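You operate a simulated robot arm through the tools that you are given. There is no shell and no other tool. Be economical: measure what you need, move in short steps, check, and stop when the job is done.

The job below is to be done with a simulated two-armed robot. You get a single attempt, and the scene is never put back.

JOB
Hold the yellow tub on the front of the steel table steady with one hand and put the tamper with a green handle in it with the other.

It is judged by the outcome, as a careful person would: the job done as asked, and still so three seconds after it is handed in. It fails if anything else is knocked over, pushed out of place, dropped, spilled or broken.

ROBOT AND FRAMES
Two 7-joint arms with two-finger grippers on one trunk, on a base that drives. Base frame: it is fixed to the floor where the robot stands at the start and does not move with it; the origin is under the middle of the robot, x ahead of it, y to its left, z up; the surface under the hand at the start is at about z = 0.78. Lengths are in m, angles in rad, forces in N, time in s.
The left shoulder is at the start at [0.025, 0.217, 1.08], the right one opposite. With the tool pointing down near the work surface each hand reaches from about 0.2 to 0.76 m from the robot's upright axis, wherever it stands, measured 20 degrees to its own side. Places, roughly: yellow tub [0.75, -1.75, 1]. Payload 2.2 kg a hand.
The tool frame of a hand sits at the grasp point between the pads (the TCP): z along the fingers, y along the line on which they close. The tips reach 0.019 m beyond it. The gripper opens to 0.116 m. The gripper's body begins 0.07 m behind the TCP.
Orientation is that of the tool frame in the base frame, as a unit quaternion [x, y, z, w]. With the fingers straight down and closing along the base's y, the tool's x points along the base's -x, its y along +y and its z along -z.

CONTROLS
- The arms move only by the tool play_rows. It takes "left_plan", "right_plan" or both (then of equal length, played together; a hand with none holds still); each is a list of rows, each a list of 7 numbers: the shift along the base's x, y, z in units of 25 mm (1.0 is 25 mm), then the turn, a rotation vector about the base's x, y, z in units of 8 degrees (1.0 is 8 degrees), then the opening, from 0 (shut) to 1 (fully open). In form: [[tx, ty, tz, rx, ry, rz, gripper], ...]. A call has 1 to 20 rows; each row shifts and turns the commanded pose from where the row before left it. A call with a number of a shift or a turn outside -1 to 1 is refused whole. A row lasts 0.2 s, in which the tool goes at most 0.05 m and 0.15 rad; a call with a longer step from one row to the next is refused whole, and so is a gripper value outside its range. A pose out of reach is approached as far as the arm can. The call stops where the force on the tool passes 40 N (or 10 N more than at its start, if that is more) or the arm is blocked; 0.2 s more then pass. The fingers move at their own pace and stop on an object; they squeeze with about 29 N. The grip force told is the motor's: it shows also when the fingers shut on nothing. Time passes only in rows, and 0.2 s behind the last, so rows that do not move let the fingers close. The reply holds the time, the measured pose of the TCP, the force on the tool along the base axes, the opening and the grip force, in the units named above and with some noise, with the torque about the TCP (base axes, N m) and any sound that the robot's microphone picked up.
- Cameras (640 x 400 px; columns grow to the right, rows downward): "scene" is now at [0.1316, 0.0157, 1.2586]; the picture's right is [0.17, -0.99, 0.00], its down [-0.50, -0.09, -0.86] and it looks along [0.85, 0.15, -0.50] (base axes); focal length 249 px, centre (320, 200). "left" rides on the left gripper at [0.069, 0.015, -0.097] in its tool frame; the picture's right is [-0.21, 0.98, 0.00], its down [-0.76, -0.17, -0.63] and it looks along [-0.62, -0.14, 0.77] (tool axes); focal length 251 px, centre (320, 200). "right" rides on the right gripper at [0.069, -0.015, -0.096] in its tool frame; the picture's right is [0.21, 0.98, 0.00], its down [-0.76, 0.17, -0.63] and it looks along [-0.62, 0.14, 0.77] (tool axes); focal length 251 px, centre (320, 200). There is no depth. A picture from a camera that has moved, and an enlarged one, comes with that camera's place and axes in the base frame and with its lens.
- capture(camera): a new picture of that camera. The clock stands still meanwhile.
- lift_body(by): slides the trunk up (or, below 0, down) by that many m; the arms and the scene camera ride with it, the base frame stays. It gives what a move gives, with no picture.
- steer(legs): drives the robot by 1 to 6 legs, each [ahead, left, turn to the left] in m, m and rad, along the robot's own axes; the way and the turn of a leg run together, so that a leg with both is an arc; at most 1.5 m and 3.142 rad a leg. The arms and the cameras ride along, it lands a little off, and it stops where it bumps. It gives what a move gives.
- pan_tilt(pan, tilt): turns the head with the scene camera to pan (to the left, within 1.396 rad either way) and tilt (down, from -0.506 to 1.204), counted from straight ahead of the robot. It gives what a move gives.
- enlarge(camera, box): a new picture of the part [left, top, right, bottom] of that camera's present view, enlarged. The clock stands still meanwhile.
- hand_in(): hands the job in; it is judged then, once.

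Go step by step. Nothing tells you exact positions but the pictures and the camera data: compare them with the known pose of the tool, close in by small moves and look again before you grip or let go. The budget is 120 turns and 92 pictures, counting those below and the enlarged ones. Unless the task says otherwise, let go and move clear before handing in, and close with one line.

The tools are called after "Emit:" as name(argument=value, ...) on one line, values as JSON. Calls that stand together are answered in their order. play_rows: Moves the arms, as the interface text tells. Its arguments: {"type":"object","properties":{"left_plan":{"type":"array"},"right_plan":{"type":"array"}},"required":[]} The other tools are called the same way: lift_body (by) slides the trunk up or down; steer (legs) drives the base; pan_tilt (pan, tilt) turns the head that bears the scene camera; capture (camera) takes a picture; enlarge (camera, box) takes an enlarged picture of a part of a camera's view; hand_in () hands the job in.

At the start:

```text
time: 0.0
left_eef_pos: [0.497, 0.4286, 1.0282]
left_ee_rot: [-0.001, 1.0, 0.0, 0.0]
left_force: [-0.4, 0.2, -0.9]
left_moment: [0.0, -0.01, -0.02]
left_opening: 0.1161
left_finger_force: 0.1
right_eef_pos: [0.5841, -0.1086, 1.042]
right_ee_rot: [0.0, 1.0, -0.001, -0.001]
right_force: [0.1, 0.1, 0.1]
right_moment: [-0.01, 0.03, -0.03]
right_opening: 0.116
right_finger_force: 0.1
trunk travel left (down, up): [-0.225, 0.265]
robot x, y, heading: [-0.0021, -0.0015, 0.002]
head pan, tilt: [0.171, 0.524]
```

scene: 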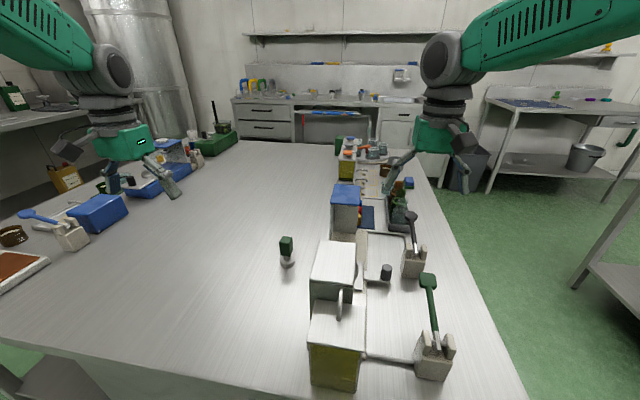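
right: 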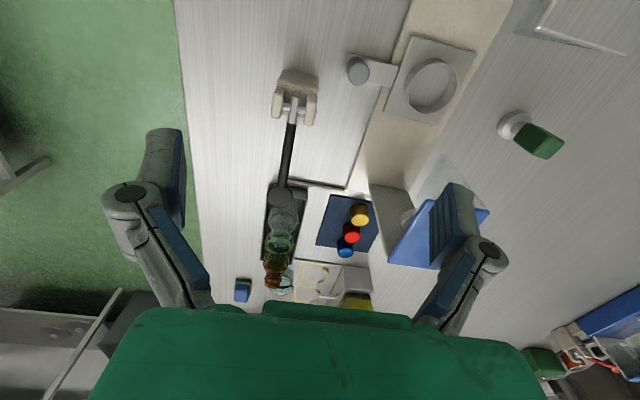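
left: 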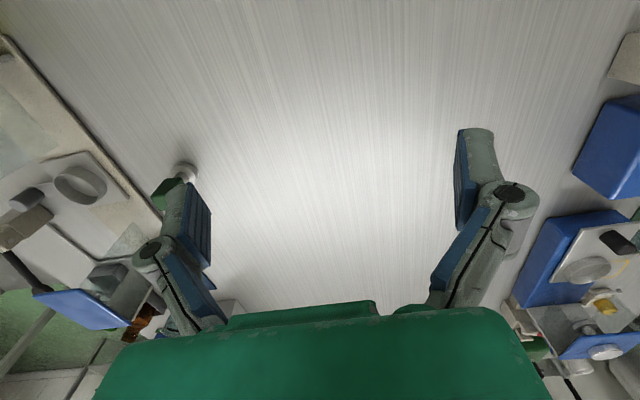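

I see a small green-handled tool standing on the near table around (0.60, 0.19). The yellow tub should be off to the right at about (0.75, -1.75), so I'll look at both.

Emit:
enlarge(camera="scene", box=[220, 200, 480, 390])

Emit:
pan_tilt(pan=-1.1, tilt=0.3)

Emit:
capture(camera="scene")

```text
2.11 times, centred on (350, 295) of scene
camera zoom: at [0.1316, 0.0157, 1.2586], right [0.17, -0.99, 0.0], down [-0.5, -0.09, -0.86], along [0.85, 0.15, -0.5], focal length 524 px, centre (257, 0)
```

zoom: 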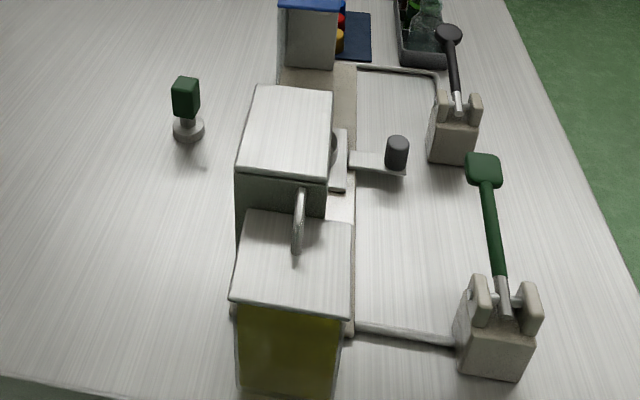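

```text
time: 1.4
left_eef_pos: [0.4945, 0.428, 1.0313]
left_ee_rot: [0.0, 1.0, 0.0, 0.001]
left_force: [-0.5, 0.7, 0.1]
left_moment: [0.01, 0.02, 0.01]
left_opening: 0.116
left_finger_force: 0.1
right_eef_pos: [0.5809, -0.1084, 1.0444]
right_ee_rot: [0.001, 1.0, 0.0, 0.0]
right_force: [0.2, 0.6, 1.0]
right_moment: [0.0, 0.01, 0.04]
right_opening: 0.1159
right_finger_force: 0.0
trunk travel left (down, up): [-0.225, 0.265]
robot x, y, heading: [0.004, 0.0004, -0.005]
head pan, tilt: [-1.1, 0.3]
```

```text
87 pictures are left
camera scene: at [0.085, -0.0829, 1.2796], right [-0.89, -0.45, 0.0], down [-0.14, 0.26, -0.95], along [0.43, -0.85, -0.3], focal length 249 px, centre (320, 200)
```

scene: 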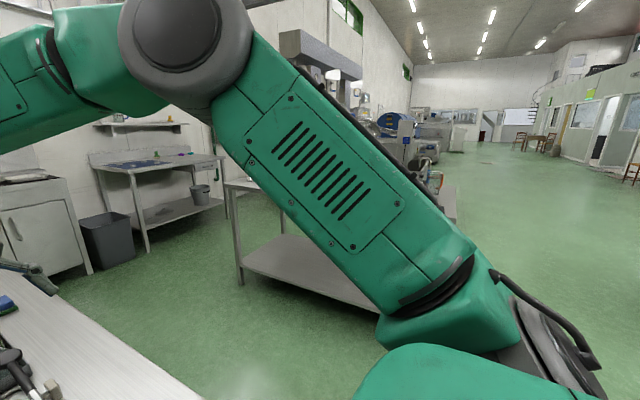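

The tamper stands upright near (0.60, 0.19), about 8 cm tall. The left hand is nearest, so I'll move it over and look from there.

Emit:
play_rows(left_plan=[[0.3, -0.95, -0.2, 0, 0, 0, 1], [0.3, -0.95, -0.2, 0, 0, 0, 1], [0.3, -0.95, -0.2, 0, 0, 0, 1], [0.3, -0.95, -0.2, 0, 0, 0, 1], [0.3, -0.95, -0.2, 0, 0, 0, 1], [0.3, -0.95, -0.2, 0, 0, 0, 1], [0.3, -0.95, -0.2, 0, 0, 0, 1], [0.3, -0.95, -0.2, 0, 0, 0, 1], [0.3, -0.95, -0.2, 0, 0, 0, 1], [0.3, -0.95, -0.2, 0, 0, 0, 1], [0, 0, 0, 0, 0, 0, 1]])

Emit:
capture(camera="left")

```text
time: 3.9
left_eef_pos: [0.5683, 0.1892, 0.9815]
left_ee_rot: [0.0, 1.0, 0.001, 0.001]
left_force: [-0.4, -0.3, -0.3]
left_moment: [0.02, 0.03, 0.01]
left_opening: 0.1159
left_finger_force: 0.0
right_eef_pos: [0.5814, -0.1106, 1.0451]
right_ee_rot: [0.0, 1.0, 0.001, 0.001]
right_force: [0.6, -0.1, -0.1]
right_moment: [0.03, -0.02, -0.01]
right_opening: 0.1161
right_finger_force: 0.0
trunk travel left (down, up): [-0.225, 0.265]
robot x, y, heading: [-0.0007, 0.0001, 0.004]
head pan, tilt: [-1.1, 0.3]
```

```text
86 pictures are left
camera left: at [0.4987, 0.202, 1.0781], right [0.21, 0.98, 0.0], down [0.76, -0.17, 0.63], along [0.62, -0.13, -0.77], focal length 251 px, centre (320, 200)
```

left: 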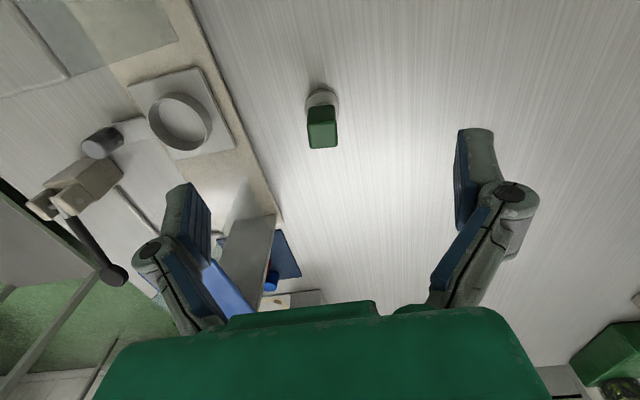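

The tamper is at about (0.593, 0.184), with its handle square to the axes and about 3 cm wide. I'll go down in part and check.

Emit:
play_rows(left_plan=[[0.5, -0.1, -0.7, 0, 0, 0, 0.7], [0.5, -0.1, -0.7, 0, 0, 0, 0.7], [0, 0, -0.7, 0, 0, 0, 0.7], [0, 0, -0.7, 0, 0, 0, 0.7], [0, 0, 0, 0, 0, 0, 0.7]])

Emit:
capture(camera="left")

```text
time: 5.0
left_eef_pos: [0.5919, 0.1838, 0.911]
left_ee_rot: [-0.001, 1.0, 0.0, 0.003]
left_force: [0.5, -0.2, 0.1]
left_moment: [0.01, 0.01, 0.02]
left_opening: 0.0809
left_finger_force: 0.1
right_eef_pos: [0.5807, -0.11, 1.0446]
right_ee_rot: [0.0, 1.0, 0.0, 0.003]
right_force: [-0.9, 0.2, -0.3]
right_moment: [0.05, -0.04, -0.01]
right_opening: 0.1158
right_finger_force: 0.1
trunk travel left (down, up): [-0.225, 0.265]
robot x, y, heading: [0.0032, 0.0047, -0.0]
head pan, tilt: [-1.1, 0.3]
```

```text
85 pictures are left
camera left: at [0.5237, 0.1985, 1.0073], right [0.21, 0.98, 0.0], down [0.75, -0.17, 0.63], along [0.62, -0.14, -0.77], focal length 251 px, centre (320, 200)
```

left: 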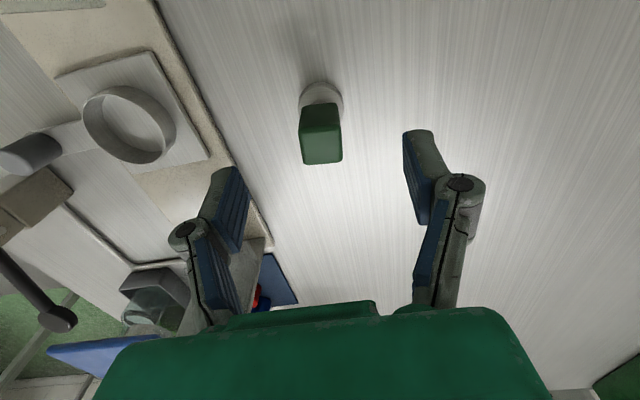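

The position checks out at (0.592, 0.184). I'll go down around the handle and close.

Emit:
play_rows(left_plan=[[0, 0, -0.75, 0, 0, 0, 0.7], [0, 0, -0.75, 0, 0, 0, 0.7], [0, 0, -0.75, 0, 0, 0, 0.7], [0, 0, -0.6, 0, 0, 0, 0.7], [0, 0, 0, 0, 0, 0, 0.7], [0, 0, 0, 0, 0, 0, 0], [0, 0, 0, 0, 0, 0, 0], [0, 0, 0, 0, 0, 0, 0]])

Emit:
capture(camera="left")

```text
time: 6.8
left_eef_pos: [0.5937, 0.1833, 0.8383]
left_ee_rot: [0.0, 1.0, 0.0, 0.001]
left_force: [-0.9, 1.6, 1.7]
left_moment: [0.15, -0.01, 0.04]
left_opening: 0.0288
left_finger_force: 29.1
right_eef_pos: [0.5818, -0.1088, 1.0447]
right_ee_rot: [0.0, 1.0, 0.0, 0.001]
right_force: [-0.6, 0.2, 0.2]
right_moment: [-0.01, 0.01, 0.02]
right_opening: 0.1159
right_finger_force: 0.1
trunk travel left (down, up): [-0.225, 0.265]
robot x, y, heading: [0.0001, 0.0012, 0.001]
head pan, tilt: [-1.1, 0.3]
```

```text
84 pictures are left
camera left: at [0.524, 0.1977, 0.9353], right [0.21, 0.98, 0.0], down [0.75, -0.17, 0.63], along [0.62, -0.14, -0.77], focal length 251 px, centre (320, 200)
```

left: 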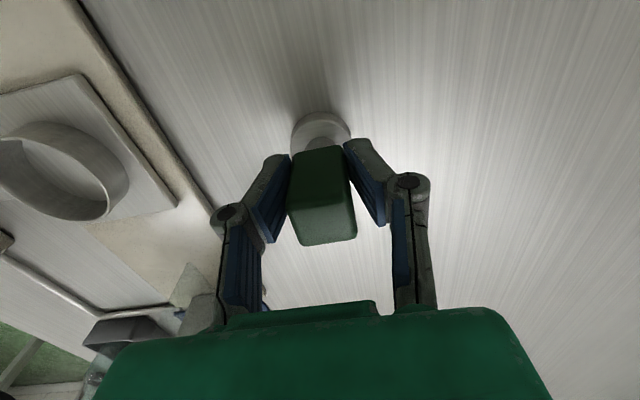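

The handle is gripped at 29 mm. I'll lift it clear and tuck both hands in, then look to the right.

Emit:
play_rows(left_plan=[[0, 0, 0.5, 0, 0, 0, 0], [0, 0, 0.9, 0, 0, 0, 0], [0, 0, 0.9, 0, 0, 0, 0], [0, 0, 0.9, 0, 0, 0, 0], [0, 0, 0.9, 0, 0, 0, 0], [0, 0.4, 0.9, 0, 0, 0, 0], [-0.5, 0.4, 0.9, 0, 0, 0, 0], [-0.5, 0.4, 0.9, 0, 0, 0, 0], [-0.7, 0.4, 0.9, 0, 0, 0, 0], [-0.9, 0.4, 0.9, 0, 0, 0, 0], [-0.9, 0.4, 0.5, 0, 0, 0, 0], [-0.9, 0.4, 0, 0, 0, 0, 0], [-0.9, 0.4, 0, 0, 0, 0, 0]], right_plan=[[0, 0, 0.9, 0, 0, 0, 1], [0, 0, 0.9, 0, 0, 0, 1], [0, 0, 0.9, 0, 0, 0, 1], [0, 0, 0.5, 0, 0, 0, 1], [-0.5, 0, 0, 0, 0, 0, 1], [-0.9, 0, 0, 0, 0, 0, 1], [-0.9, 0, 0, 0, 0, 0, 1], [-0.9, 0, 0, 0, 0, 0, 1], [-0.9, 0, 0, 0, 0, 0, 1], [-0.9, 0, 0, 0, 0, 0, 1], [0, 0, 0, 0, 0, 0, 1], [0, 0, 0, 0, 0, 0, 1], [0, 0, 0, 0, 0, 0, 1]])

Emit:
capture(camera="scene")

Emit:
capture(camera="left")

```text
time: 9.7
left_eef_pos: [0.4599, 0.2651, 1.0652]
left_ee_rot: [0.0, 1.0, 0.0, 0.001]
left_force: [0.6, -0.2, -1.8]
left_moment: [-0.01, 0.01, -0.01]
left_opening: 0.0287
left_finger_force: 28.8
right_eef_pos: [0.4545, -0.1087, 1.1247]
right_ee_rot: [0.0, 1.0, 0.0, 0.002]
right_force: [-0.5, -0.4, -0.5]
right_moment: [-0.04, 0.01, 0.03]
right_opening: 0.1159
right_finger_force: 0.1
trunk travel left (down, up): [-0.225, 0.265]
robot x, y, heading: [0.0017, -0.0011, 0.002]
head pan, tilt: [-1.1, 0.3]
```

```text
83 pictures are left
camera scene: at [0.0822, -0.0832, 1.2797], right [-0.89, -0.45, 0.0], down [-0.14, 0.26, -0.96], along [0.43, -0.85, -0.3], focal length 249 px, centre (320, 200)
```

scene: 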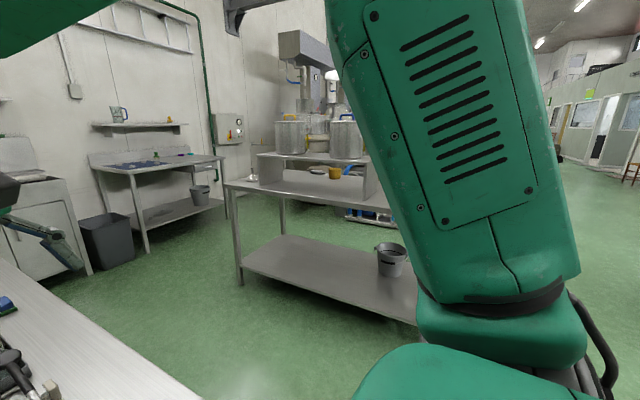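

```text
82 pictures are left
camera left: at [0.3899, 0.2786, 1.1627], right [0.21, 0.98, 0.0], down [0.75, -0.17, 0.64], along [0.62, -0.14, -0.77], focal length 251 px, centre (320, 200)
```

left: 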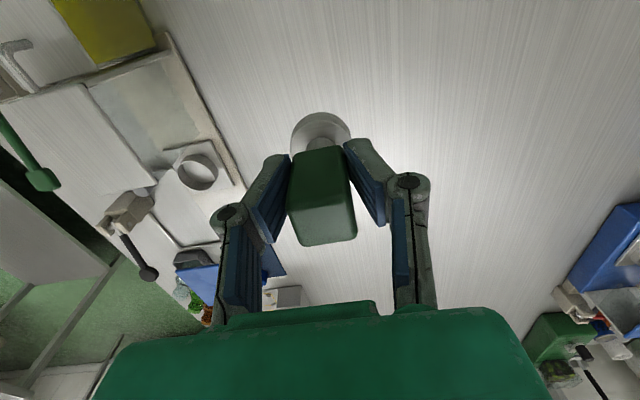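

The tub is visible on the front of the steel table on the right, in front of a raised shelf. I'll zoom in for detail.

Emit:
enlarge(camera="scene", box=[215, 110, 415, 235])

```text
3.20 times, centred on (315, 172) of scene
camera zoom: at [0.0822, -0.0832, 1.2797], right [-0.89, -0.45, 0.0], down [-0.14, 0.26, -0.96], along [0.43, -0.85, -0.3], focal length 797 px, centre (336, 288)
```

zoom: 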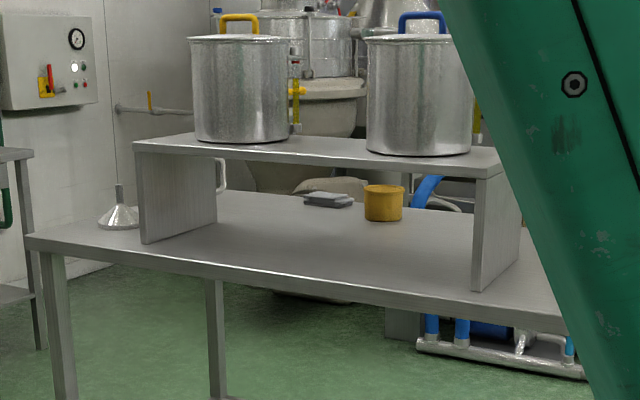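

The tub is on the far side of the steel table, at about (0.80, -1.75) with its base at z≈0.875, beyond the raised shelf. I need to drive around the table, so I'll raise the left hand for clearance and look further round before moving.

Emit:
pan_tilt(pan=-1.396, tilt=0.3)

Emit:
capture(camera="scene")

Emit:
pan_tilt(pan=1.396, tilt=0.4)

Emit:
capture(camera="scene")

```text
time: 10.4
left_eef_pos: [0.4612, 0.2639, 1.0661]
left_ee_rot: [0.0, 1.0, 0.0, 0.001]
left_force: [0.4, 0.0, -2.6]
left_moment: [0.0, 0.01, -0.02]
left_opening: 0.0286
left_finger_force: 29.2
right_eef_pos: [0.4558, -0.1115, 1.1263]
right_ee_rot: [0.0, 1.0, 0.0, 0.001]
right_force: [-0.4, 0.4, 0.5]
right_moment: [0.01, 0.01, -0.01]
right_opening: 0.116
right_finger_force: 0.0
trunk travel left (down, up): [-0.225, 0.265]
robot x, y, heading: [-0.0015, -0.0015, 0.001]
head pan, tilt: [-1.396, 0.3]
```

```text
80 pictures are left
camera scene: at [0.058, -0.0926, 1.2796], right [-0.98, -0.17, 0.0], down [-0.06, 0.29, -0.96], along [0.17, -0.94, -0.3], focal length 249 px, centre (320, 200)
```

scene: 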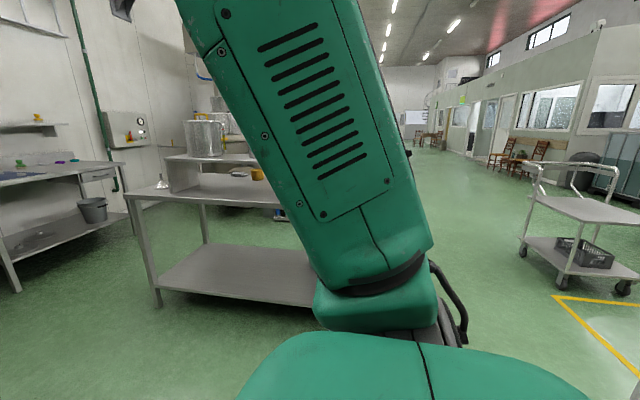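

```text
time: 12.9
left_eef_pos: [0.4603, 0.2646, 1.0664]
left_ee_rot: [0.0, 1.0, 0.0, 0.0]
left_force: [1.1, 0.3, -2.3]
left_moment: [0.03, 0.03, -0.01]
left_opening: 0.0285
left_finger_force: 29.4
right_eef_pos: [0.4552, -0.1108, 1.1261]
right_ee_rot: [0.0, 1.0, 0.001, 0.001]
right_force: [1.1, 0.6, -0.1]
right_moment: [-0.01, -0.01, 0.0]
right_opening: 0.1161
right_finger_force: 0.1
trunk travel left (down, up): [-0.225, 0.265]
robot x, y, heading: [-0.0005, -0.0028, 0.004]
head pan, tilt: [1.396, 0.4]
```

```text
79 pictures are left
camera scene: at [0.0576, 0.0908, 1.2702], right [0.98, -0.17, 0.0], down [-0.07, -0.38, -0.92], along [0.16, 0.91, -0.39], focal length 249 px, centre (320, 200)
```

scene: 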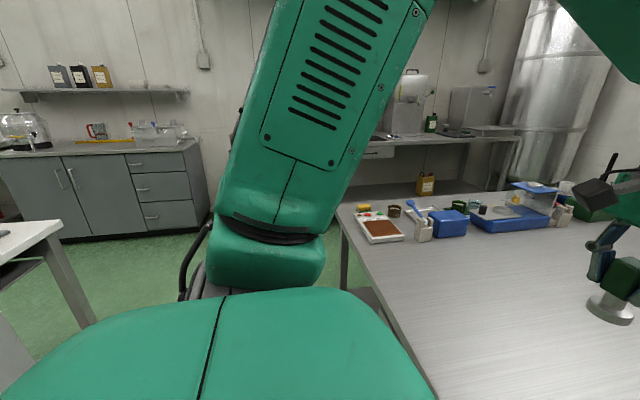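

There is a bench behind me at x<-0.69, so I shouldn't back up far. I'll raise and tuck the hands, then turn right in place to see the route round the steel table's right end.

Emit:
play_rows(left_plan=[[-0.5, 0, 0.9, 0, 0, 0, 0], [-0.5, 0, 0.9, 0, 0, 0, 0], [-0.5, 0, 0.9, 0, 0, 0, 0], [-0.5, 0, 0.9, 0, 0, 0, 0], [-0.5, 0, 0.9, 0, 0, 0, 0], [-0.5, 0, 0.9, 0, 0, 0, 0]], right_plan=[[-0.5, -0.6, 0.6, 0, 0, 0, 1], [-0.5, -0.6, 0.6, 0, 0, 0, 1], [-0.5, -0.6, 0.6, 0, 0, 0, 1], [-0.5, -0.6, 0.6, 0, 0, 0, 1], [-0.5, -0.6, 0.5, 0, 0, 0, 1], [-0.5, -0.6, 0.5, 0, 0, 0, 1]])

Emit:
steer(legs=[[-0.1, 0, 0], [0, 0, -1.57]])

Emit:
pan_tilt(pan=0, tilt=0.35)

Emit:
capture(camera="scene")

```text
time: 14.3
left_eef_pos: [0.3835, 0.2628, 1.2041]
left_ee_rot: [0.0, 1.0, 0.002, 0.002]
left_force: [-0.2, 0.0, -2.2]
left_moment: [0.04, 0.0, 0.02]
left_opening: 0.0287
left_finger_force: 29.3
right_eef_pos: [0.3806, -0.204, 1.2098]
right_ee_rot: [0.0, 1.0, 0.001, 0.001]
right_force: [-0.5, -0.7, 0.0]
right_moment: [-0.01, 0.01, 0.04]
right_opening: 0.1156
right_finger_force: 0.0
trunk travel left (down, up): [-0.225, 0.265]
robot x, y, heading: [0.0005, -0.0012, -0.003]
head pan, tilt: [1.396, 0.4]
```

```text
time: 19.2
left_eef_pos: [0.1729, -0.3823, 1.2016]
left_ee_rot: [0.703, 0.711, -0.001, 0.0]
left_force: [-0.8, -0.5, -2.3]
left_moment: [-0.02, 0.02, 0.02]
left_opening: 0.029
left_finger_force: 28.9
right_eef_pos: [-0.2921, -0.3841, 1.2091]
right_ee_rot: [0.702, 0.712, -0.001, 0.0]
right_force: [-0.3, -0.1, 0.5]
right_moment: [0.0, 0.02, 0.02]
right_opening: 0.116
right_finger_force: 0.0
trunk travel left (down, up): [-0.225, 0.265]
robot x, y, heading: [-0.0963, -0.0015, -1.561]
head pan, tilt: [1.396, 0.4]
```

```text
time: 20.8
left_eef_pos: [0.1734, -0.3798, 1.203]
left_ee_rot: [0.703, 0.712, -0.001, 0.001]
left_force: [0.5, -0.2, -1.6]
left_moment: [0.0, 0.0, 0.03]
left_opening: 0.0285
left_finger_force: 29.4
right_eef_pos: [-0.2934, -0.3832, 1.2094]
right_ee_rot: [0.702, 0.712, -0.002, 0.001]
right_force: [0.1, -0.1, -0.1]
right_moment: [0.01, 0.04, 0.02]
right_opening: 0.1161
right_finger_force: 0.0
trunk travel left (down, up): [-0.225, 0.265]
robot x, y, heading: [-0.0973, 0.0038, -1.561]
head pan, tilt: [0.0, 0.351]
```

```text
78 pictures are left
camera scene: at [-0.0975, -0.1365, 1.2747], right [-1.0, -0.01, 0.0], down [-0.01, 0.35, -0.94], along [0.01, -0.94, -0.35], focal length 249 px, centre (320, 200)
```

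scene: 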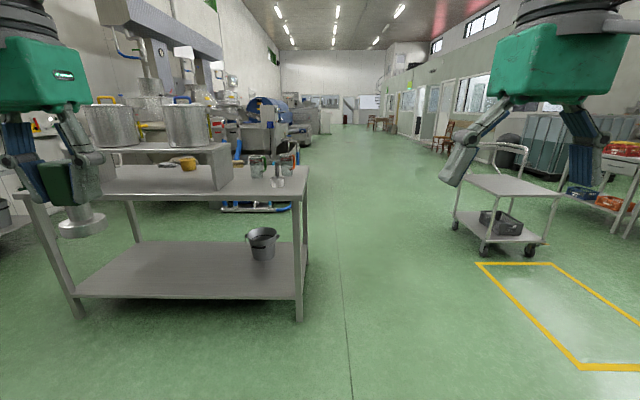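

The route is clear: the table's right end is at x≈0.0 and there's an open corridor beyond. I'll check my right side for the bench before strafing.

Emit:
pan_tilt(pan=-1.3, tilt=0.5)

Emit:
capture(camera="scene")

Emit:
pan_tilt(pan=0.3, tilt=0.35)

Emit:
enlarge(camera="scene", box=[160, 100, 420, 262])

```text
time: 22.2
left_eef_pos: [0.1729, -0.3802, 1.2028]
left_ee_rot: [0.702, 0.712, -0.001, 0.001]
left_force: [0.0, 0.2, -1.9]
left_moment: [0.0, 0.0, 0.01]
left_opening: 0.0285
left_finger_force: 29.1
right_eef_pos: [-0.2936, -0.3814, 1.21]
right_ee_rot: [0.703, 0.711, -0.001, 0.001]
right_force: [0.0, 0.8, -0.1]
right_moment: [-0.04, 0.0, 0.03]
right_opening: 0.1161
right_finger_force: 0.1
trunk travel left (down, up): [-0.225, 0.265]
robot x, y, heading: [-0.1013, -0.0054, -1.561]
head pan, tilt: [-1.3, 0.499]
```

```text
77 pictures are left
camera scene: at [-0.1862, -0.0688, 1.2613], right [-0.28, 0.96, 0.0], down [0.46, 0.14, -0.88], along [-0.84, -0.24, -0.48], focal length 249 px, centre (320, 200)
```

scene: 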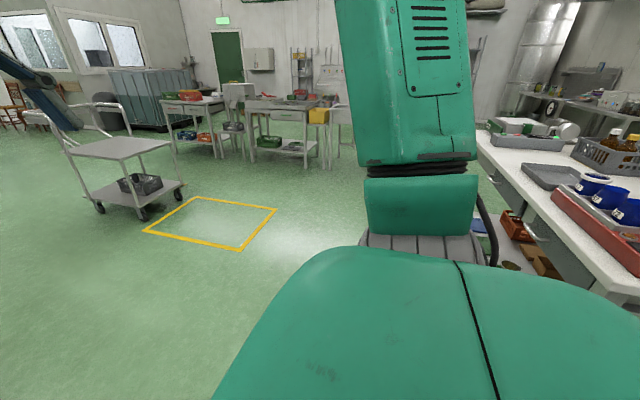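

```text
time: 23.9
left_eef_pos: [0.1722, -0.3808, 1.2031]
left_ee_rot: [0.703, 0.711, -0.001, 0.001]
left_force: [-0.2, -0.7, -2.2]
left_moment: [0.01, 0.0, -0.05]
left_opening: 0.0286
left_finger_force: 29.2
right_eef_pos: [-0.2928, -0.3829, 1.2099]
right_ee_rot: [0.704, 0.711, -0.001, 0.0]
right_force: [-0.2, 0.1, -0.4]
right_moment: [-0.02, -0.02, -0.01]
right_opening: 0.1161
right_finger_force: 0.0
trunk travel left (down, up): [-0.225, 0.265]
robot x, y, heading: [-0.0996, 0.0006, -1.56]
head pan, tilt: [0.3, 0.351]
```

```text
2.46 times, centred on (290, 181) of scene
camera zoom: at [-0.0701, -0.132, 1.2747], right [-0.95, -0.31, 0.0], down [-0.11, 0.33, -0.94], along [0.29, -0.89, -0.35], focal length 613 px, centre (394, 247)
```

zoom: 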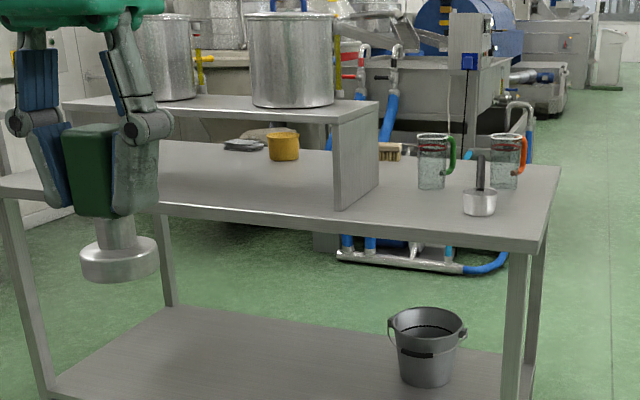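

The corridor is clear and the tub estimate holds at about (0.81, -1.76). I'll strafe right, drive past the table end, turn left and look along the lane behind the table.

Emit:
steer(legs=[[0, -0.6, 0], [1.25, 0, 0], [1.2, 0, 0], [0, 0, 1.56]])

Emit:
pan_tilt(pan=0, tilt=0.4)

Emit:
capture(camera="scene")

```text
time: 42.7
left_eef_pos: [-0.3029, -2.1817, 1.2023]
left_ee_rot: [-0.002, 1.0, 0.0, 0.003]
left_force: [-0.2, 0.1, -2.3]
left_moment: [0.01, 0.02, 0.01]
left_opening: 0.0289
left_finger_force: 29.2
right_eef_pos: [-0.3051, -2.6481, 1.2102]
right_ee_rot: [-0.002, 1.0, 0.0, 0.001]
right_force: [-0.9, -0.4, -0.3]
right_moment: [0.03, 0.02, -0.03]
right_opening: 0.116
right_finger_force: 0.0
trunk travel left (down, up): [-0.225, 0.265]
robot x, y, heading: [-0.6865, -2.4489, 0.001]
head pan, tilt: [0.3, 0.351]
```

```text
time: 43.5
left_eef_pos: [-0.3061, -2.1818, 1.2024]
left_ee_rot: [-0.002, 1.0, -0.001, 0.002]
left_force: [-0.6, -0.2, -2.2]
left_moment: [0.01, 0.03, 0.05]
left_opening: 0.0286
left_finger_force: 28.6
right_eef_pos: [-0.3066, -2.6469, 1.2111]
right_ee_rot: [-0.002, 1.0, 0.0, 0.002]
right_force: [-0.3, 0.5, 0.0]
right_moment: [0.02, 0.02, -0.02]
right_opening: 0.1162
right_finger_force: 0.0
trunk travel left (down, up): [-0.225, 0.265]
robot x, y, heading: [-0.6853, -2.448, 0.005]
head pan, tilt: [0.0, 0.4]
```

```text
75 pictures are left
camera scene: at [-0.5527, -2.4502, 1.2702], right [0.01, -1.0, 0.0], down [-0.39, 0.0, -0.92], along [0.92, 0.0, -0.39], focal length 249 px, centre (320, 200)
```

scene: 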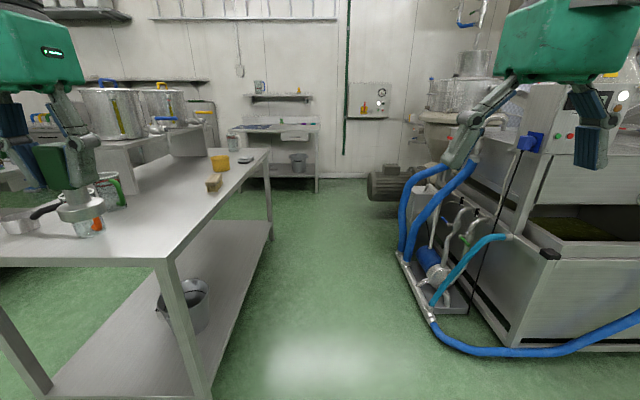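

The lane is free out to y≈-3.1. The tub triangulates to about (0.86, -1.86), with the table top at z≈0.845 and its edge at y≈-2.0. I'll drive alongside it and turn to face the table.

Emit:
steer(legs=[[1.5, -0.03, 0], [0.04, 0, 0], [0, 0, 1.566]])

Emit:
pan_tilt(pan=0, tilt=0.6)

Emit:
capture(camera="scene")

```text
refused: leg 1 is longer than a leg can be; nothing moved
```

```text
time: 44.2
left_eef_pos: [-0.3064, -2.1819, 1.2029]
left_ee_rot: [-0.002, 1.0, 0.0, 0.003]
left_force: [0.2, -0.4, -2.5]
left_moment: [0.02, 0.01, 0.03]
left_opening: 0.0286
left_finger_force: 29.2
right_eef_pos: [-0.3073, -2.6471, 1.2113]
right_ee_rot: [-0.002, 1.0, 0.0, 0.002]
right_force: [0.2, 0.6, -1.2]
right_moment: [-0.01, 0.0, 0.0]
right_opening: 0.1159
right_finger_force: 0.1
trunk travel left (down, up): [-0.225, 0.265]
robot x, y, heading: [-0.6857, -2.4477, 0.002]
head pan, tilt: [0.0, 0.6]
```

```text
74 pictures are left
camera scene: at [-0.5567, -2.4503, 1.252], right [0.0, -1.0, 0.0], down [-0.57, 0.0, -0.82], along [0.82, 0.0, -0.57], focal length 249 px, centre (320, 200)
```

scene: 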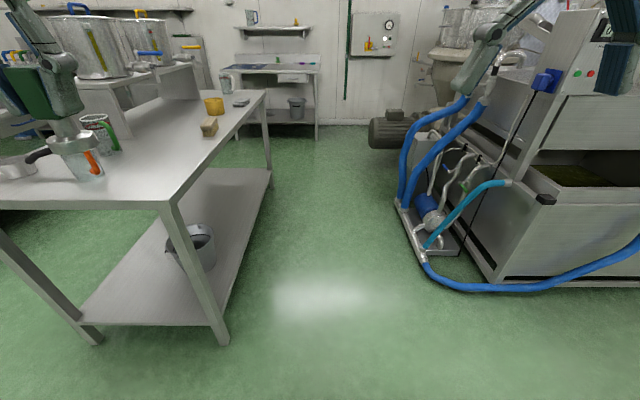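

The leg was just over the length limit, so I'll split it.

Emit:
steer(legs=[[1.0, -0.03, 0], [0.54, 0, 0], [0, 0, 1.566]])

Emit:
capture(camera="scene")

```text
time: 55.7
left_eef_pos: [0.557, -2.0881, 1.2016]
left_ee_rot: [-0.703, 0.711, 0.002, 0.002]
left_force: [0.4, 0.1, -1.8]
left_moment: [0.0, 0.01, 0.0]
left_opening: 0.0285
left_finger_force: 28.6
right_eef_pos: [1.0219, -2.0971, 1.2107]
right_ee_rot: [-0.702, 0.712, 0.001, 0.002]
right_force: [1.2, -0.5, 0.5]
right_moment: [-0.01, -0.02, 0.02]
right_opening: 0.1161
right_finger_force: 0.1
trunk travel left (down, up): [-0.225, 0.265]
robot x, y, heading: [0.8184, -2.473, 1.561]
head pan, tilt: [0.0, 0.6]
```

```text
73 pictures are left
camera scene: at [0.8175, -2.3442, 1.2519], right [1.0, -0.01, 0.0], down [-0.01, -0.57, -0.82], along [0.01, 0.82, -0.57], focal length 249 px, centre (320, 200)
```

scene: 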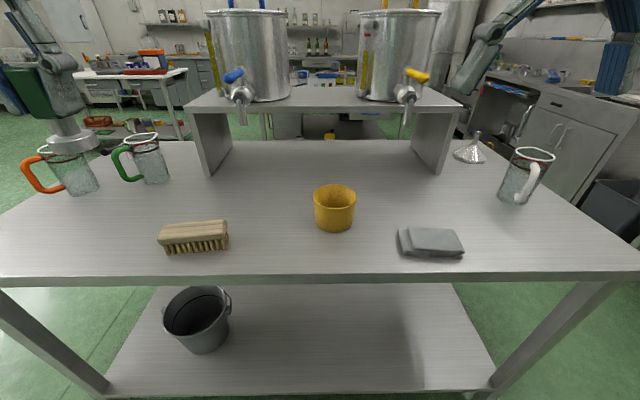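

The robot is in place. The tub is at about (0.859, -1.865), base z≈0.845 and rim≈0.94, roughly 0.10 m across. I plan to grip it across the body with the right hand tilted in from the near right, leaving the top open for the left hand, and I'll orient the right hand first.

Emit:
play_rows(right_plan=[[0, 0, 0, 0, 0, 0.95, 1], [0, 0, 0, 0, 0, 0.95, 1], [0, 0, 0, 0, 0, 0.95, 1], [0, 0, 0, 0, 0, 0.95, 1], [0, 0, 0, 0, 0, 0.95, 1], [0, 0, 0, 0, 0, 0.88, 1], [0, 0, 0, 0.636, 0.636, 0, 1], [0, 0, 0, 0.636, 0.636, 0, 1], [0, 0, 0, 0.636, 0.636, 0, 1], [0, 0, 0, 0.636, 0.636, 0, 1], [0, 0, 0, 0.636, 0.636, 0, 1], [0, 0, 0, 0.636, 0.636, 0, 1], [0, 0, 0, 0.636, 0.636, 0, 1], [-0.4, 0.9, 0, 0, 0, 0, 1], [-0.4, 0.9, 0, 0, 0, 0, 1], [-0.4, 0.9, 0, 0, 0, 0, 1], [-0.4, 0.9, 0, 0, 0, 0, 1], [-0.4, 0.9, 0, 0, 0, 0, 1], [0, 0, 0, 0, 0, 0, 1]])

Emit:
capture(camera="scene")

Emit:
capture(camera="right")

```text
time: 59.7
left_eef_pos: [0.5561, -2.0903, 1.2047]
left_ee_rot: [-0.702, 0.712, 0.003, 0.003]
left_force: [0.1, -0.5, -1.5]
left_moment: [0.01, -0.02, 0.0]
left_opening: 0.0287
left_finger_force: 29.4
right_eef_pos: [0.9715, -1.9846, 1.212]
right_ee_rot: [0.832, -0.351, -0.398, -0.162]
right_force: [0.4, -0.2, 0.1]
right_moment: [0.02, -0.03, 0.0]
right_opening: 0.1161
right_finger_force: 0.0
trunk travel left (down, up): [-0.225, 0.265]
robot x, y, heading: [0.8171, -2.4692, 1.558]
head pan, tilt: [0.0, 0.6]
```

```text
72 pictures are left
camera scene: at [0.8182, -2.3446, 1.252], right [1.0, -0.01, 0.0], down [-0.01, -0.57, -0.82], along [0.01, 0.82, -0.57], focal length 249 px, centre (320, 200)
```

scene: 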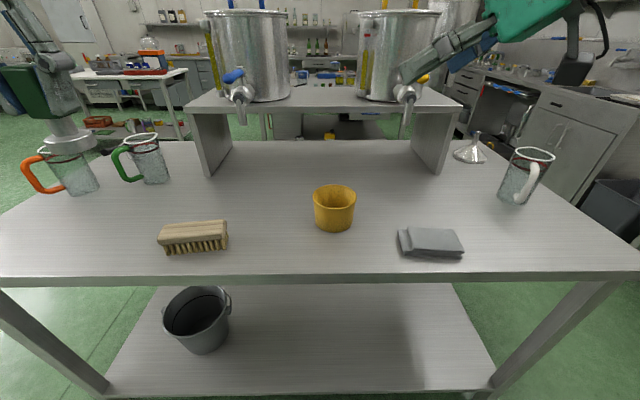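

```text
71 pictures are left
camera right: at [1.0672, -2.0598, 1.2167], right [-0.6, -0.78, -0.16], down [-0.1, -0.12, 0.99], along [-0.79, 0.61, -0.01], focal length 251 px, centre (320, 200)
```

right: 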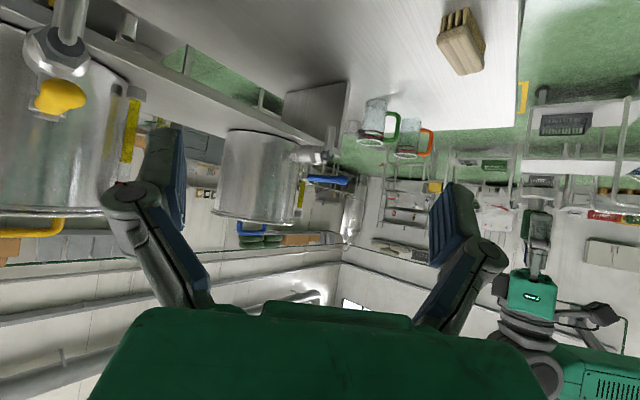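

The right hand's orientation is right. I'll measure the tub closely before approaching.

Emit:
enlarge(camera="scene", box=[280, 170, 390, 240])

```text
5.71 times, centred on (335, 205) of scene
camera zoom: at [0.8182, -2.3446, 1.252], right [1.0, -0.01, 0.0], down [-0.01, -0.57, -0.82], along [0.01, 0.82, -0.57], focal length 1423 px, centre (234, 171)
```

zoom: 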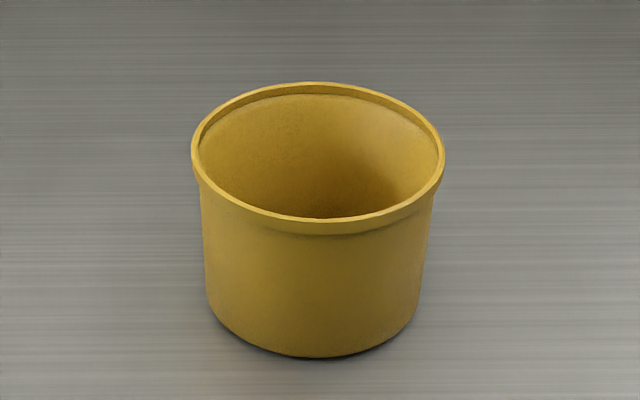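

I'll get a second viewpoint of the tub from the left camera to fix its depth.

Emit:
capture(camera="left")

```text
69 pictures are left
camera left: at [0.5412, -2.1615, 1.3], right [-0.97, 0.23, 0.0], down [0.18, 0.75, 0.64], along [0.14, 0.62, -0.77], focal length 251 px, centre (320, 200)
```

left: 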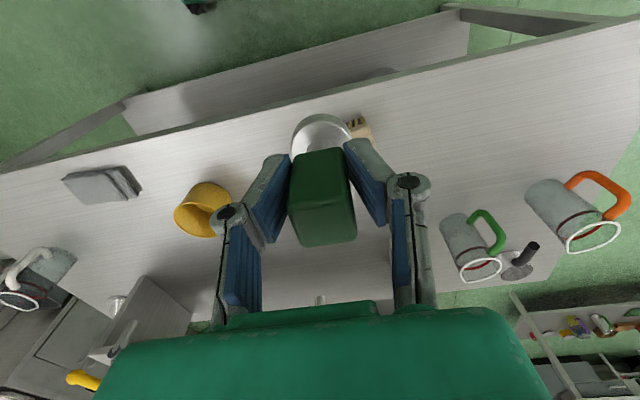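

Emit:
enlarge(camera="left", box=[160, 170, 250, 245])

```text
5.33 times, centred on (205, 208) of left
camera zoom: at [0.5412, -2.1615, 1.3], right [-0.97, 0.23, 0.0], down [0.18, 0.75, 0.64], along [0.14, 0.62, -0.77], focal length 1341 px, centre (933, 160)
```

zoom: 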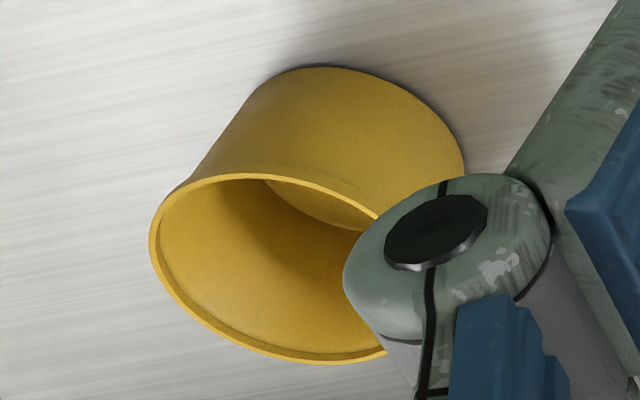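

Triangulation now gives the rim centre at (0.858, -1.875, 0.939), rim about 0.10 m and body about 0.09 m. I'll move the right hand to a pre-grasp point 10 cm back along its approach.

Emit:
play_rows(right_plan=[[-0.222, 0.206, -0.99, 0, 0, 0, 1], [-0.222, 0.206, -0.99, 0, 0, 0, 1], [-0.222, 0.206, -0.99, 0, 0, 0, 1], [-0.222, 0.206, -0.99, 0, 0, 0, 1], [-0.222, 0.206, -0.99, 0, 0, 0, 1], [-0.222, 0.206, -0.99, 0, 0, 0, 1], [-0.222, 0.206, -0.99, 0, 0, 0, 1], [-0.222, 0.206, -0.99, 0, 0, 0, 1], [-0.222, 0.206, -0.99, 0, 0, 0, 1], [-0.222, 0.206, -0.99, 0, 0, 0, 1], [0, 0, 0, 0, 0, 0, 1]])

Emit:
capture(camera="scene")

Emit:
capture(camera="right")

Emit:
capture(camera="left")

```text
time: 62.1
left_eef_pos: [0.5559, -2.0906, 1.2045]
left_ee_rot: [-0.702, 0.712, 0.003, 0.003]
left_force: [0.1, -1.4, -2.1]
left_moment: [-0.01, 0.03, -0.01]
left_opening: 0.0289
left_finger_force: 28.6
right_eef_pos: [0.9169, -1.937, 0.9627]
right_ee_rot: [0.832, -0.351, -0.397, -0.162]
right_force: [-0.2, -0.8, -0.5]
right_moment: [0.02, 0.03, -0.01]
right_opening: 0.1159
right_finger_force: 0.0
trunk travel left (down, up): [-0.225, 0.265]
robot x, y, heading: [0.8201, -2.475, 1.56]
head pan, tilt: [0.0, 0.6]
```

```text
67 pictures are left
camera scene: at [0.8171, -2.3439, 1.252], right [1.0, -0.01, 0.0], down [-0.01, -0.57, -0.82], along [0.01, 0.82, -0.57], focal length 249 px, centre (320, 200)
```

scene: 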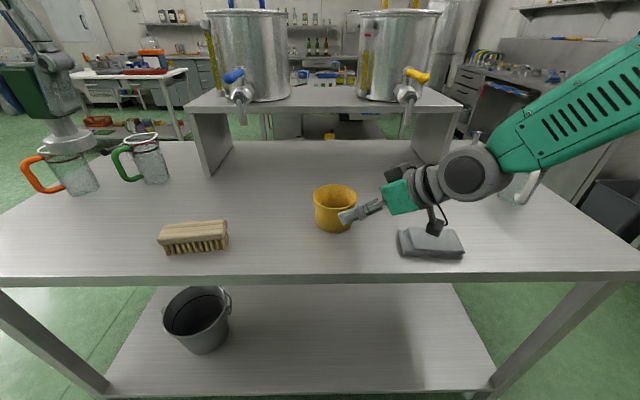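

```text
66 pictures are left
camera right: at [1.012, -2.0111, 0.9689], right [-0.6, -0.78, -0.16], down [-0.1, -0.12, 0.99], along [-0.79, 0.61, -0.01], focal length 251 px, centre (320, 200)
```

right: 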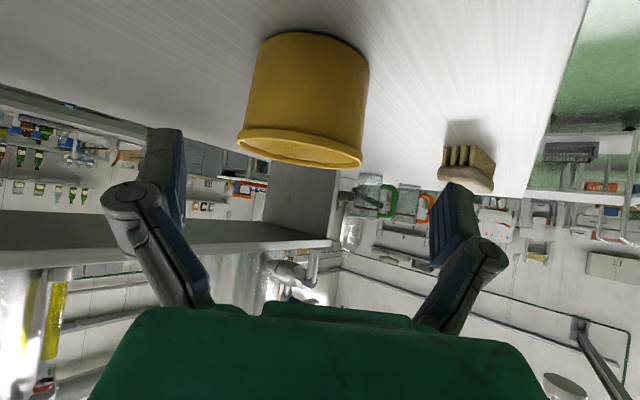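

```text
65 pictures are left
camera left: at [0.54, -2.1615, 1.2998], right [-0.97, 0.23, 0.0], down [0.18, 0.75, 0.64], along [0.14, 0.62, -0.77], focal length 251 px, centre (320, 200)
```

left: 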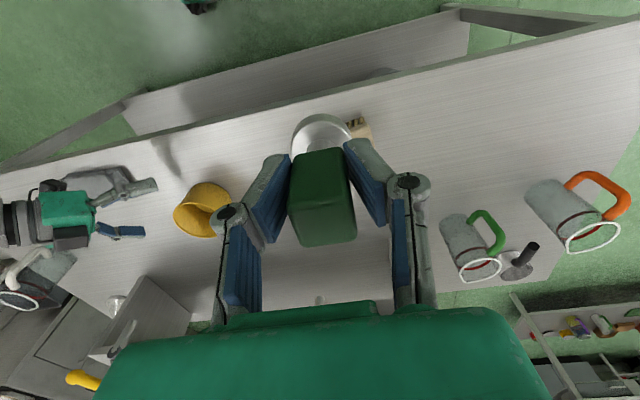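

The tub sits well in the right hand's view. I'll zoom in to refine the lateral alignment.

Emit:
enlarge(camera="right", box=[220, 10, 420, 190])

```text
2.22 times, centred on (320, 100) of right
camera zoom: at [1.012, -2.0111, 0.9689], right [-0.6, -0.78, -0.16], down [-0.1, -0.12, 0.99], along [-0.79, 0.61, -0.01], focal length 559 px, centre (320, 422)
```

zoom: 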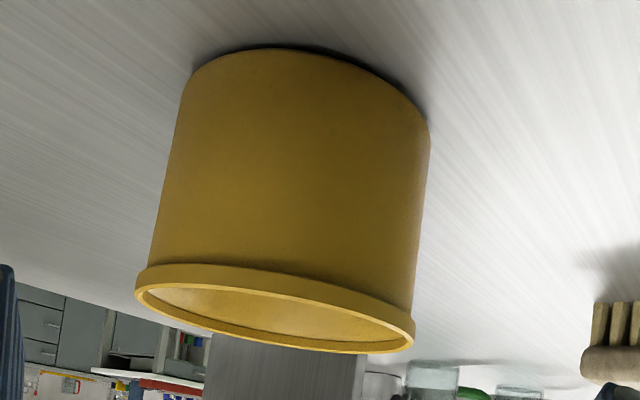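

Emit:
enlarge(camera="scene", box=[290, 150, 450, 250])

```text
4.00 times, centred on (370, 200) of scene
camera zoom: at [0.8171, -2.3439, 1.252], right [1.0, -0.01, 0.0], down [-0.01, -0.57, -0.82], along [0.01, 0.82, -0.57], focal length 996 px, centre (120, 200)
```

zoom: 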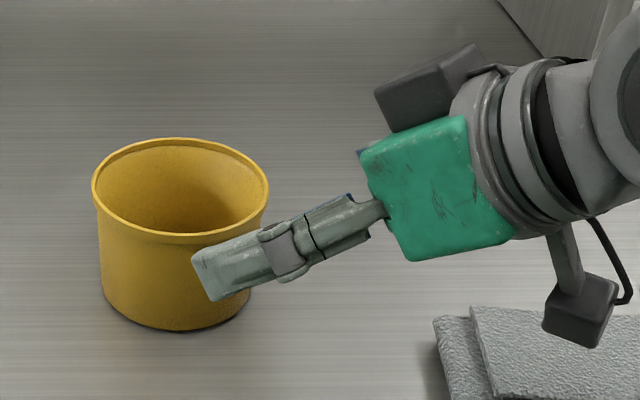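

My scene view matches the finger position to within a pixel. Combining views, the tub centre is at about (0.858, -1.868). I'll correct sideways and advance half way, with the fingers just starting to straddle it.

Emit:
play_rows(right_plan=[[-0.2, 0.4, -0.2, 0, 0, 0, 1], [-0.3, 0.38, -0.35, 0, 0, 0, 1], [-0.3, 0.38, -0.35, 0, 0, 0, 1], [-0.3, 0.36, -0.33, 0, 0, 0, 1], [0, 0, 0, 0, 0, 0, 1]])

Emit:
capture(camera="right")

Emit:
enlarge(camera="scene", box=[290, 150, 450, 250])

```text
time: 63.3
left_eef_pos: [0.556, -2.0911, 1.2029]
left_ee_rot: [-0.702, 0.712, 0.003, 0.002]
left_force: [-0.7, -0.3, -2.1]
left_moment: [0.0, 0.03, 0.01]
left_opening: 0.0291
left_finger_force: 28.8
right_eef_pos: [0.8878, -1.8978, 0.9337]
right_ee_rot: [0.833, -0.35, -0.397, -0.161]
right_force: [-0.1, 0.5, -0.7]
right_moment: [-0.04, -0.01, -0.02]
right_opening: 0.1158
right_finger_force: 0.0
trunk travel left (down, up): [-0.225, 0.265]
robot x, y, heading: [0.8183, -2.4704, 1.555]
head pan, tilt: [0.0, 0.6]
```

```text
62 pictures are left
camera right: at [0.9839, -1.9732, 0.9387], right [-0.6, -0.78, -0.16], down [-0.1, -0.12, 0.99], along [-0.79, 0.61, -0.01], focal length 251 px, centre (320, 200)
```

right: 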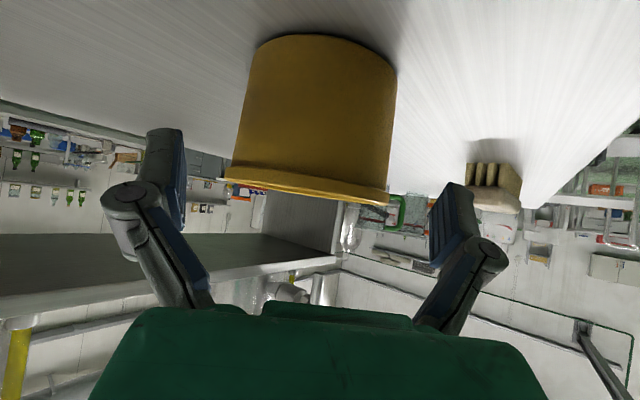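

```text
4.00 times, centred on (370, 200) of scene
camera zoom: at [0.8169, -2.3434, 1.2519], right [1.0, -0.01, 0.0], down [-0.01, -0.57, -0.82], along [0.01, 0.82, -0.57], focal length 996 px, centre (120, 200)
```

zoom: 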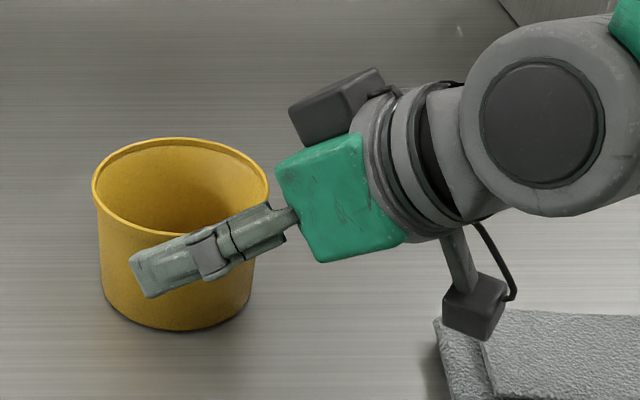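

The alignment is within about 3 mm of centre. I'll advance the rest with a small correction and check before closing.

Emit:
play_rows(right_plan=[[-0.2, 0.36, -0.32, 0, 0, 0, 1], [-0.3, 0.32, -0.36, 0, 0, 0, 1], [-0.3, 0.32, -0.36, 0, 0, 0, 1], [-0.2, 0.2, -0.26, 0, 0, 0, 1], [0, 0, 0, 0, 0, 0, 1]])

Emit:
capture(camera="right")

Emit:
enlarge(camera="scene", box=[290, 150, 450, 250])

```text
time: 64.5
left_eef_pos: [0.5557, -2.0904, 1.2041]
left_ee_rot: [-0.702, 0.712, 0.002, 0.003]
left_force: [-0.3, -0.5, -1.9]
left_moment: [-0.04, 0.02, -0.01]
left_opening: 0.0287
left_finger_force: 29.5
right_eef_pos: [0.864, -1.8692, 0.9014]
right_ee_rot: [0.833, -0.35, -0.398, -0.161]
right_force: [-0.6, 0.6, 0.1]
right_moment: [0.0, 0.02, 0.0]
right_opening: 0.1162
right_finger_force: 0.0
trunk travel left (down, up): [-0.225, 0.265]
robot x, y, heading: [0.8183, -2.472, 1.56]
head pan, tilt: [0.0, 0.6]
```

```text
60 pictures are left
camera right: at [0.9591, -1.9431, 0.9073], right [-0.6, -0.78, -0.16], down [-0.1, -0.12, 0.99], along [-0.79, 0.61, -0.01], focal length 251 px, centre (320, 200)
```

right: 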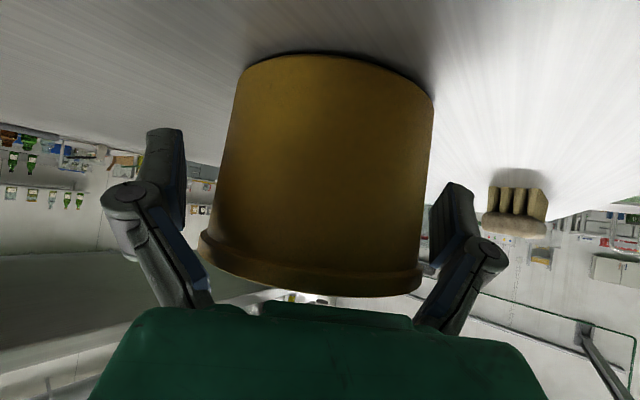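

```text
4.00 times, centred on (370, 200) of scene
camera zoom: at [0.8168, -2.343, 1.2518], right [1.0, -0.01, 0.0], down [-0.01, -0.57, -0.82], along [0.01, 0.82, -0.57], focal length 996 px, centre (120, 200)
```

zoom: 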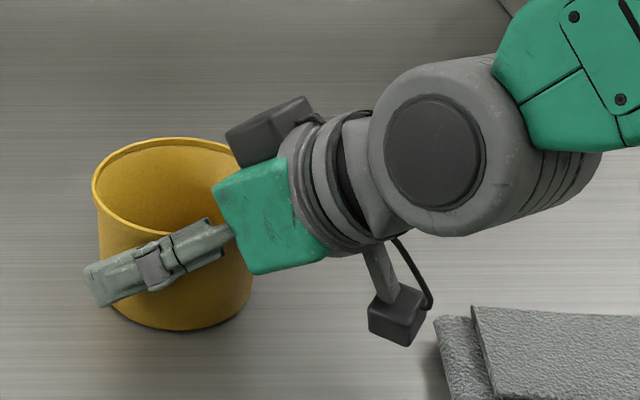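

The fingers straddle the tub without touching. Before closing I'll flatten the right hand by 8° and back off 4 mm, so its upper housing leaves more room above the tub for the left hand, then grip.

Emit:
play_rows(right_plan=[[0.06, -0.06, 0, 0.35, 0.35, 0, 1], [0.06, -0.06, 0.06, 0.35, 0.35, 0, 1], [0, 0, 0, 0, 0, 0, 1], [0, 0, 0, 0, 0, 0, 0.85], [0, 0, 0, 0, 0, 0, 0.8], [0, 0, 0, 0, 0, 0, 0.75], [0, 0, 0, 0, 0, 0, 0.7], [0, 0, 0, 0, 0, 0, 0.7], [0, 0, 0, 0, 0, 0, 0.7]])

Emit:
capture(camera="scene")

Emit:
enlarge(camera="scene", box=[290, 150, 450, 250])

Emit:
capture(camera="left")

```text
time: 66.5
left_eef_pos: [0.5559, -2.0903, 1.2029]
left_ee_rot: [-0.702, 0.712, 0.003, 0.002]
left_force: [-0.1, -0.5, -3.2]
left_moment: [-0.01, 0.02, 0.0]
left_opening: 0.0288
left_finger_force: 29.0
right_eef_pos: [0.869, -1.8698, 0.902]
right_ee_rot: [0.803, -0.339, -0.454, -0.185]
right_force: [0.5, 0.2, 2.7]
right_moment: [0.15, 0.03, -0.06]
right_opening: 0.0929
right_finger_force: 29.1
trunk travel left (down, up): [-0.225, 0.265]
robot x, y, heading: [0.8161, -2.4745, 1.557]
head pan, tilt: [0.0, 0.6]
```

```text
58 pictures are left
camera scene: at [0.8171, -2.3433, 1.2519], right [1.0, -0.01, 0.0], down [-0.01, -0.57, -0.82], along [0.01, 0.82, -0.57], focal length 249 px, centre (320, 200)
```

scene: 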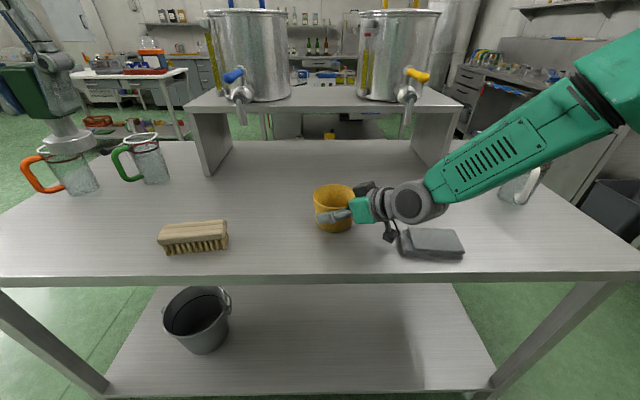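

```text
4.00 times, centred on (370, 200) of scene
camera zoom: at [0.8171, -2.3433, 1.2519], right [1.0, -0.01, 0.0], down [-0.01, -0.57, -0.82], along [0.01, 0.82, -0.57], focal length 996 px, centre (120, 200)
```

zoom: 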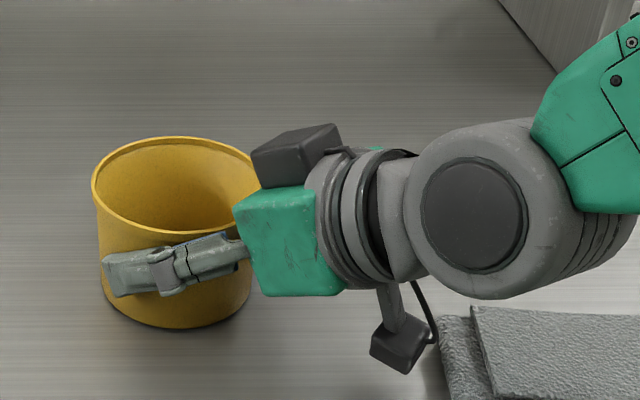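

```text
56 pictures are left
camera left: at [0.54, -2.1607, 1.2996], right [-0.97, 0.23, 0.0], down [0.18, 0.75, 0.64], along [0.14, 0.62, -0.77], focal length 251 px, centre (320, 200)
```

left: 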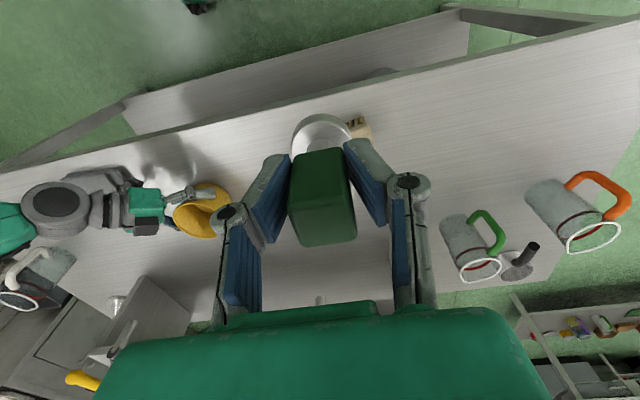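

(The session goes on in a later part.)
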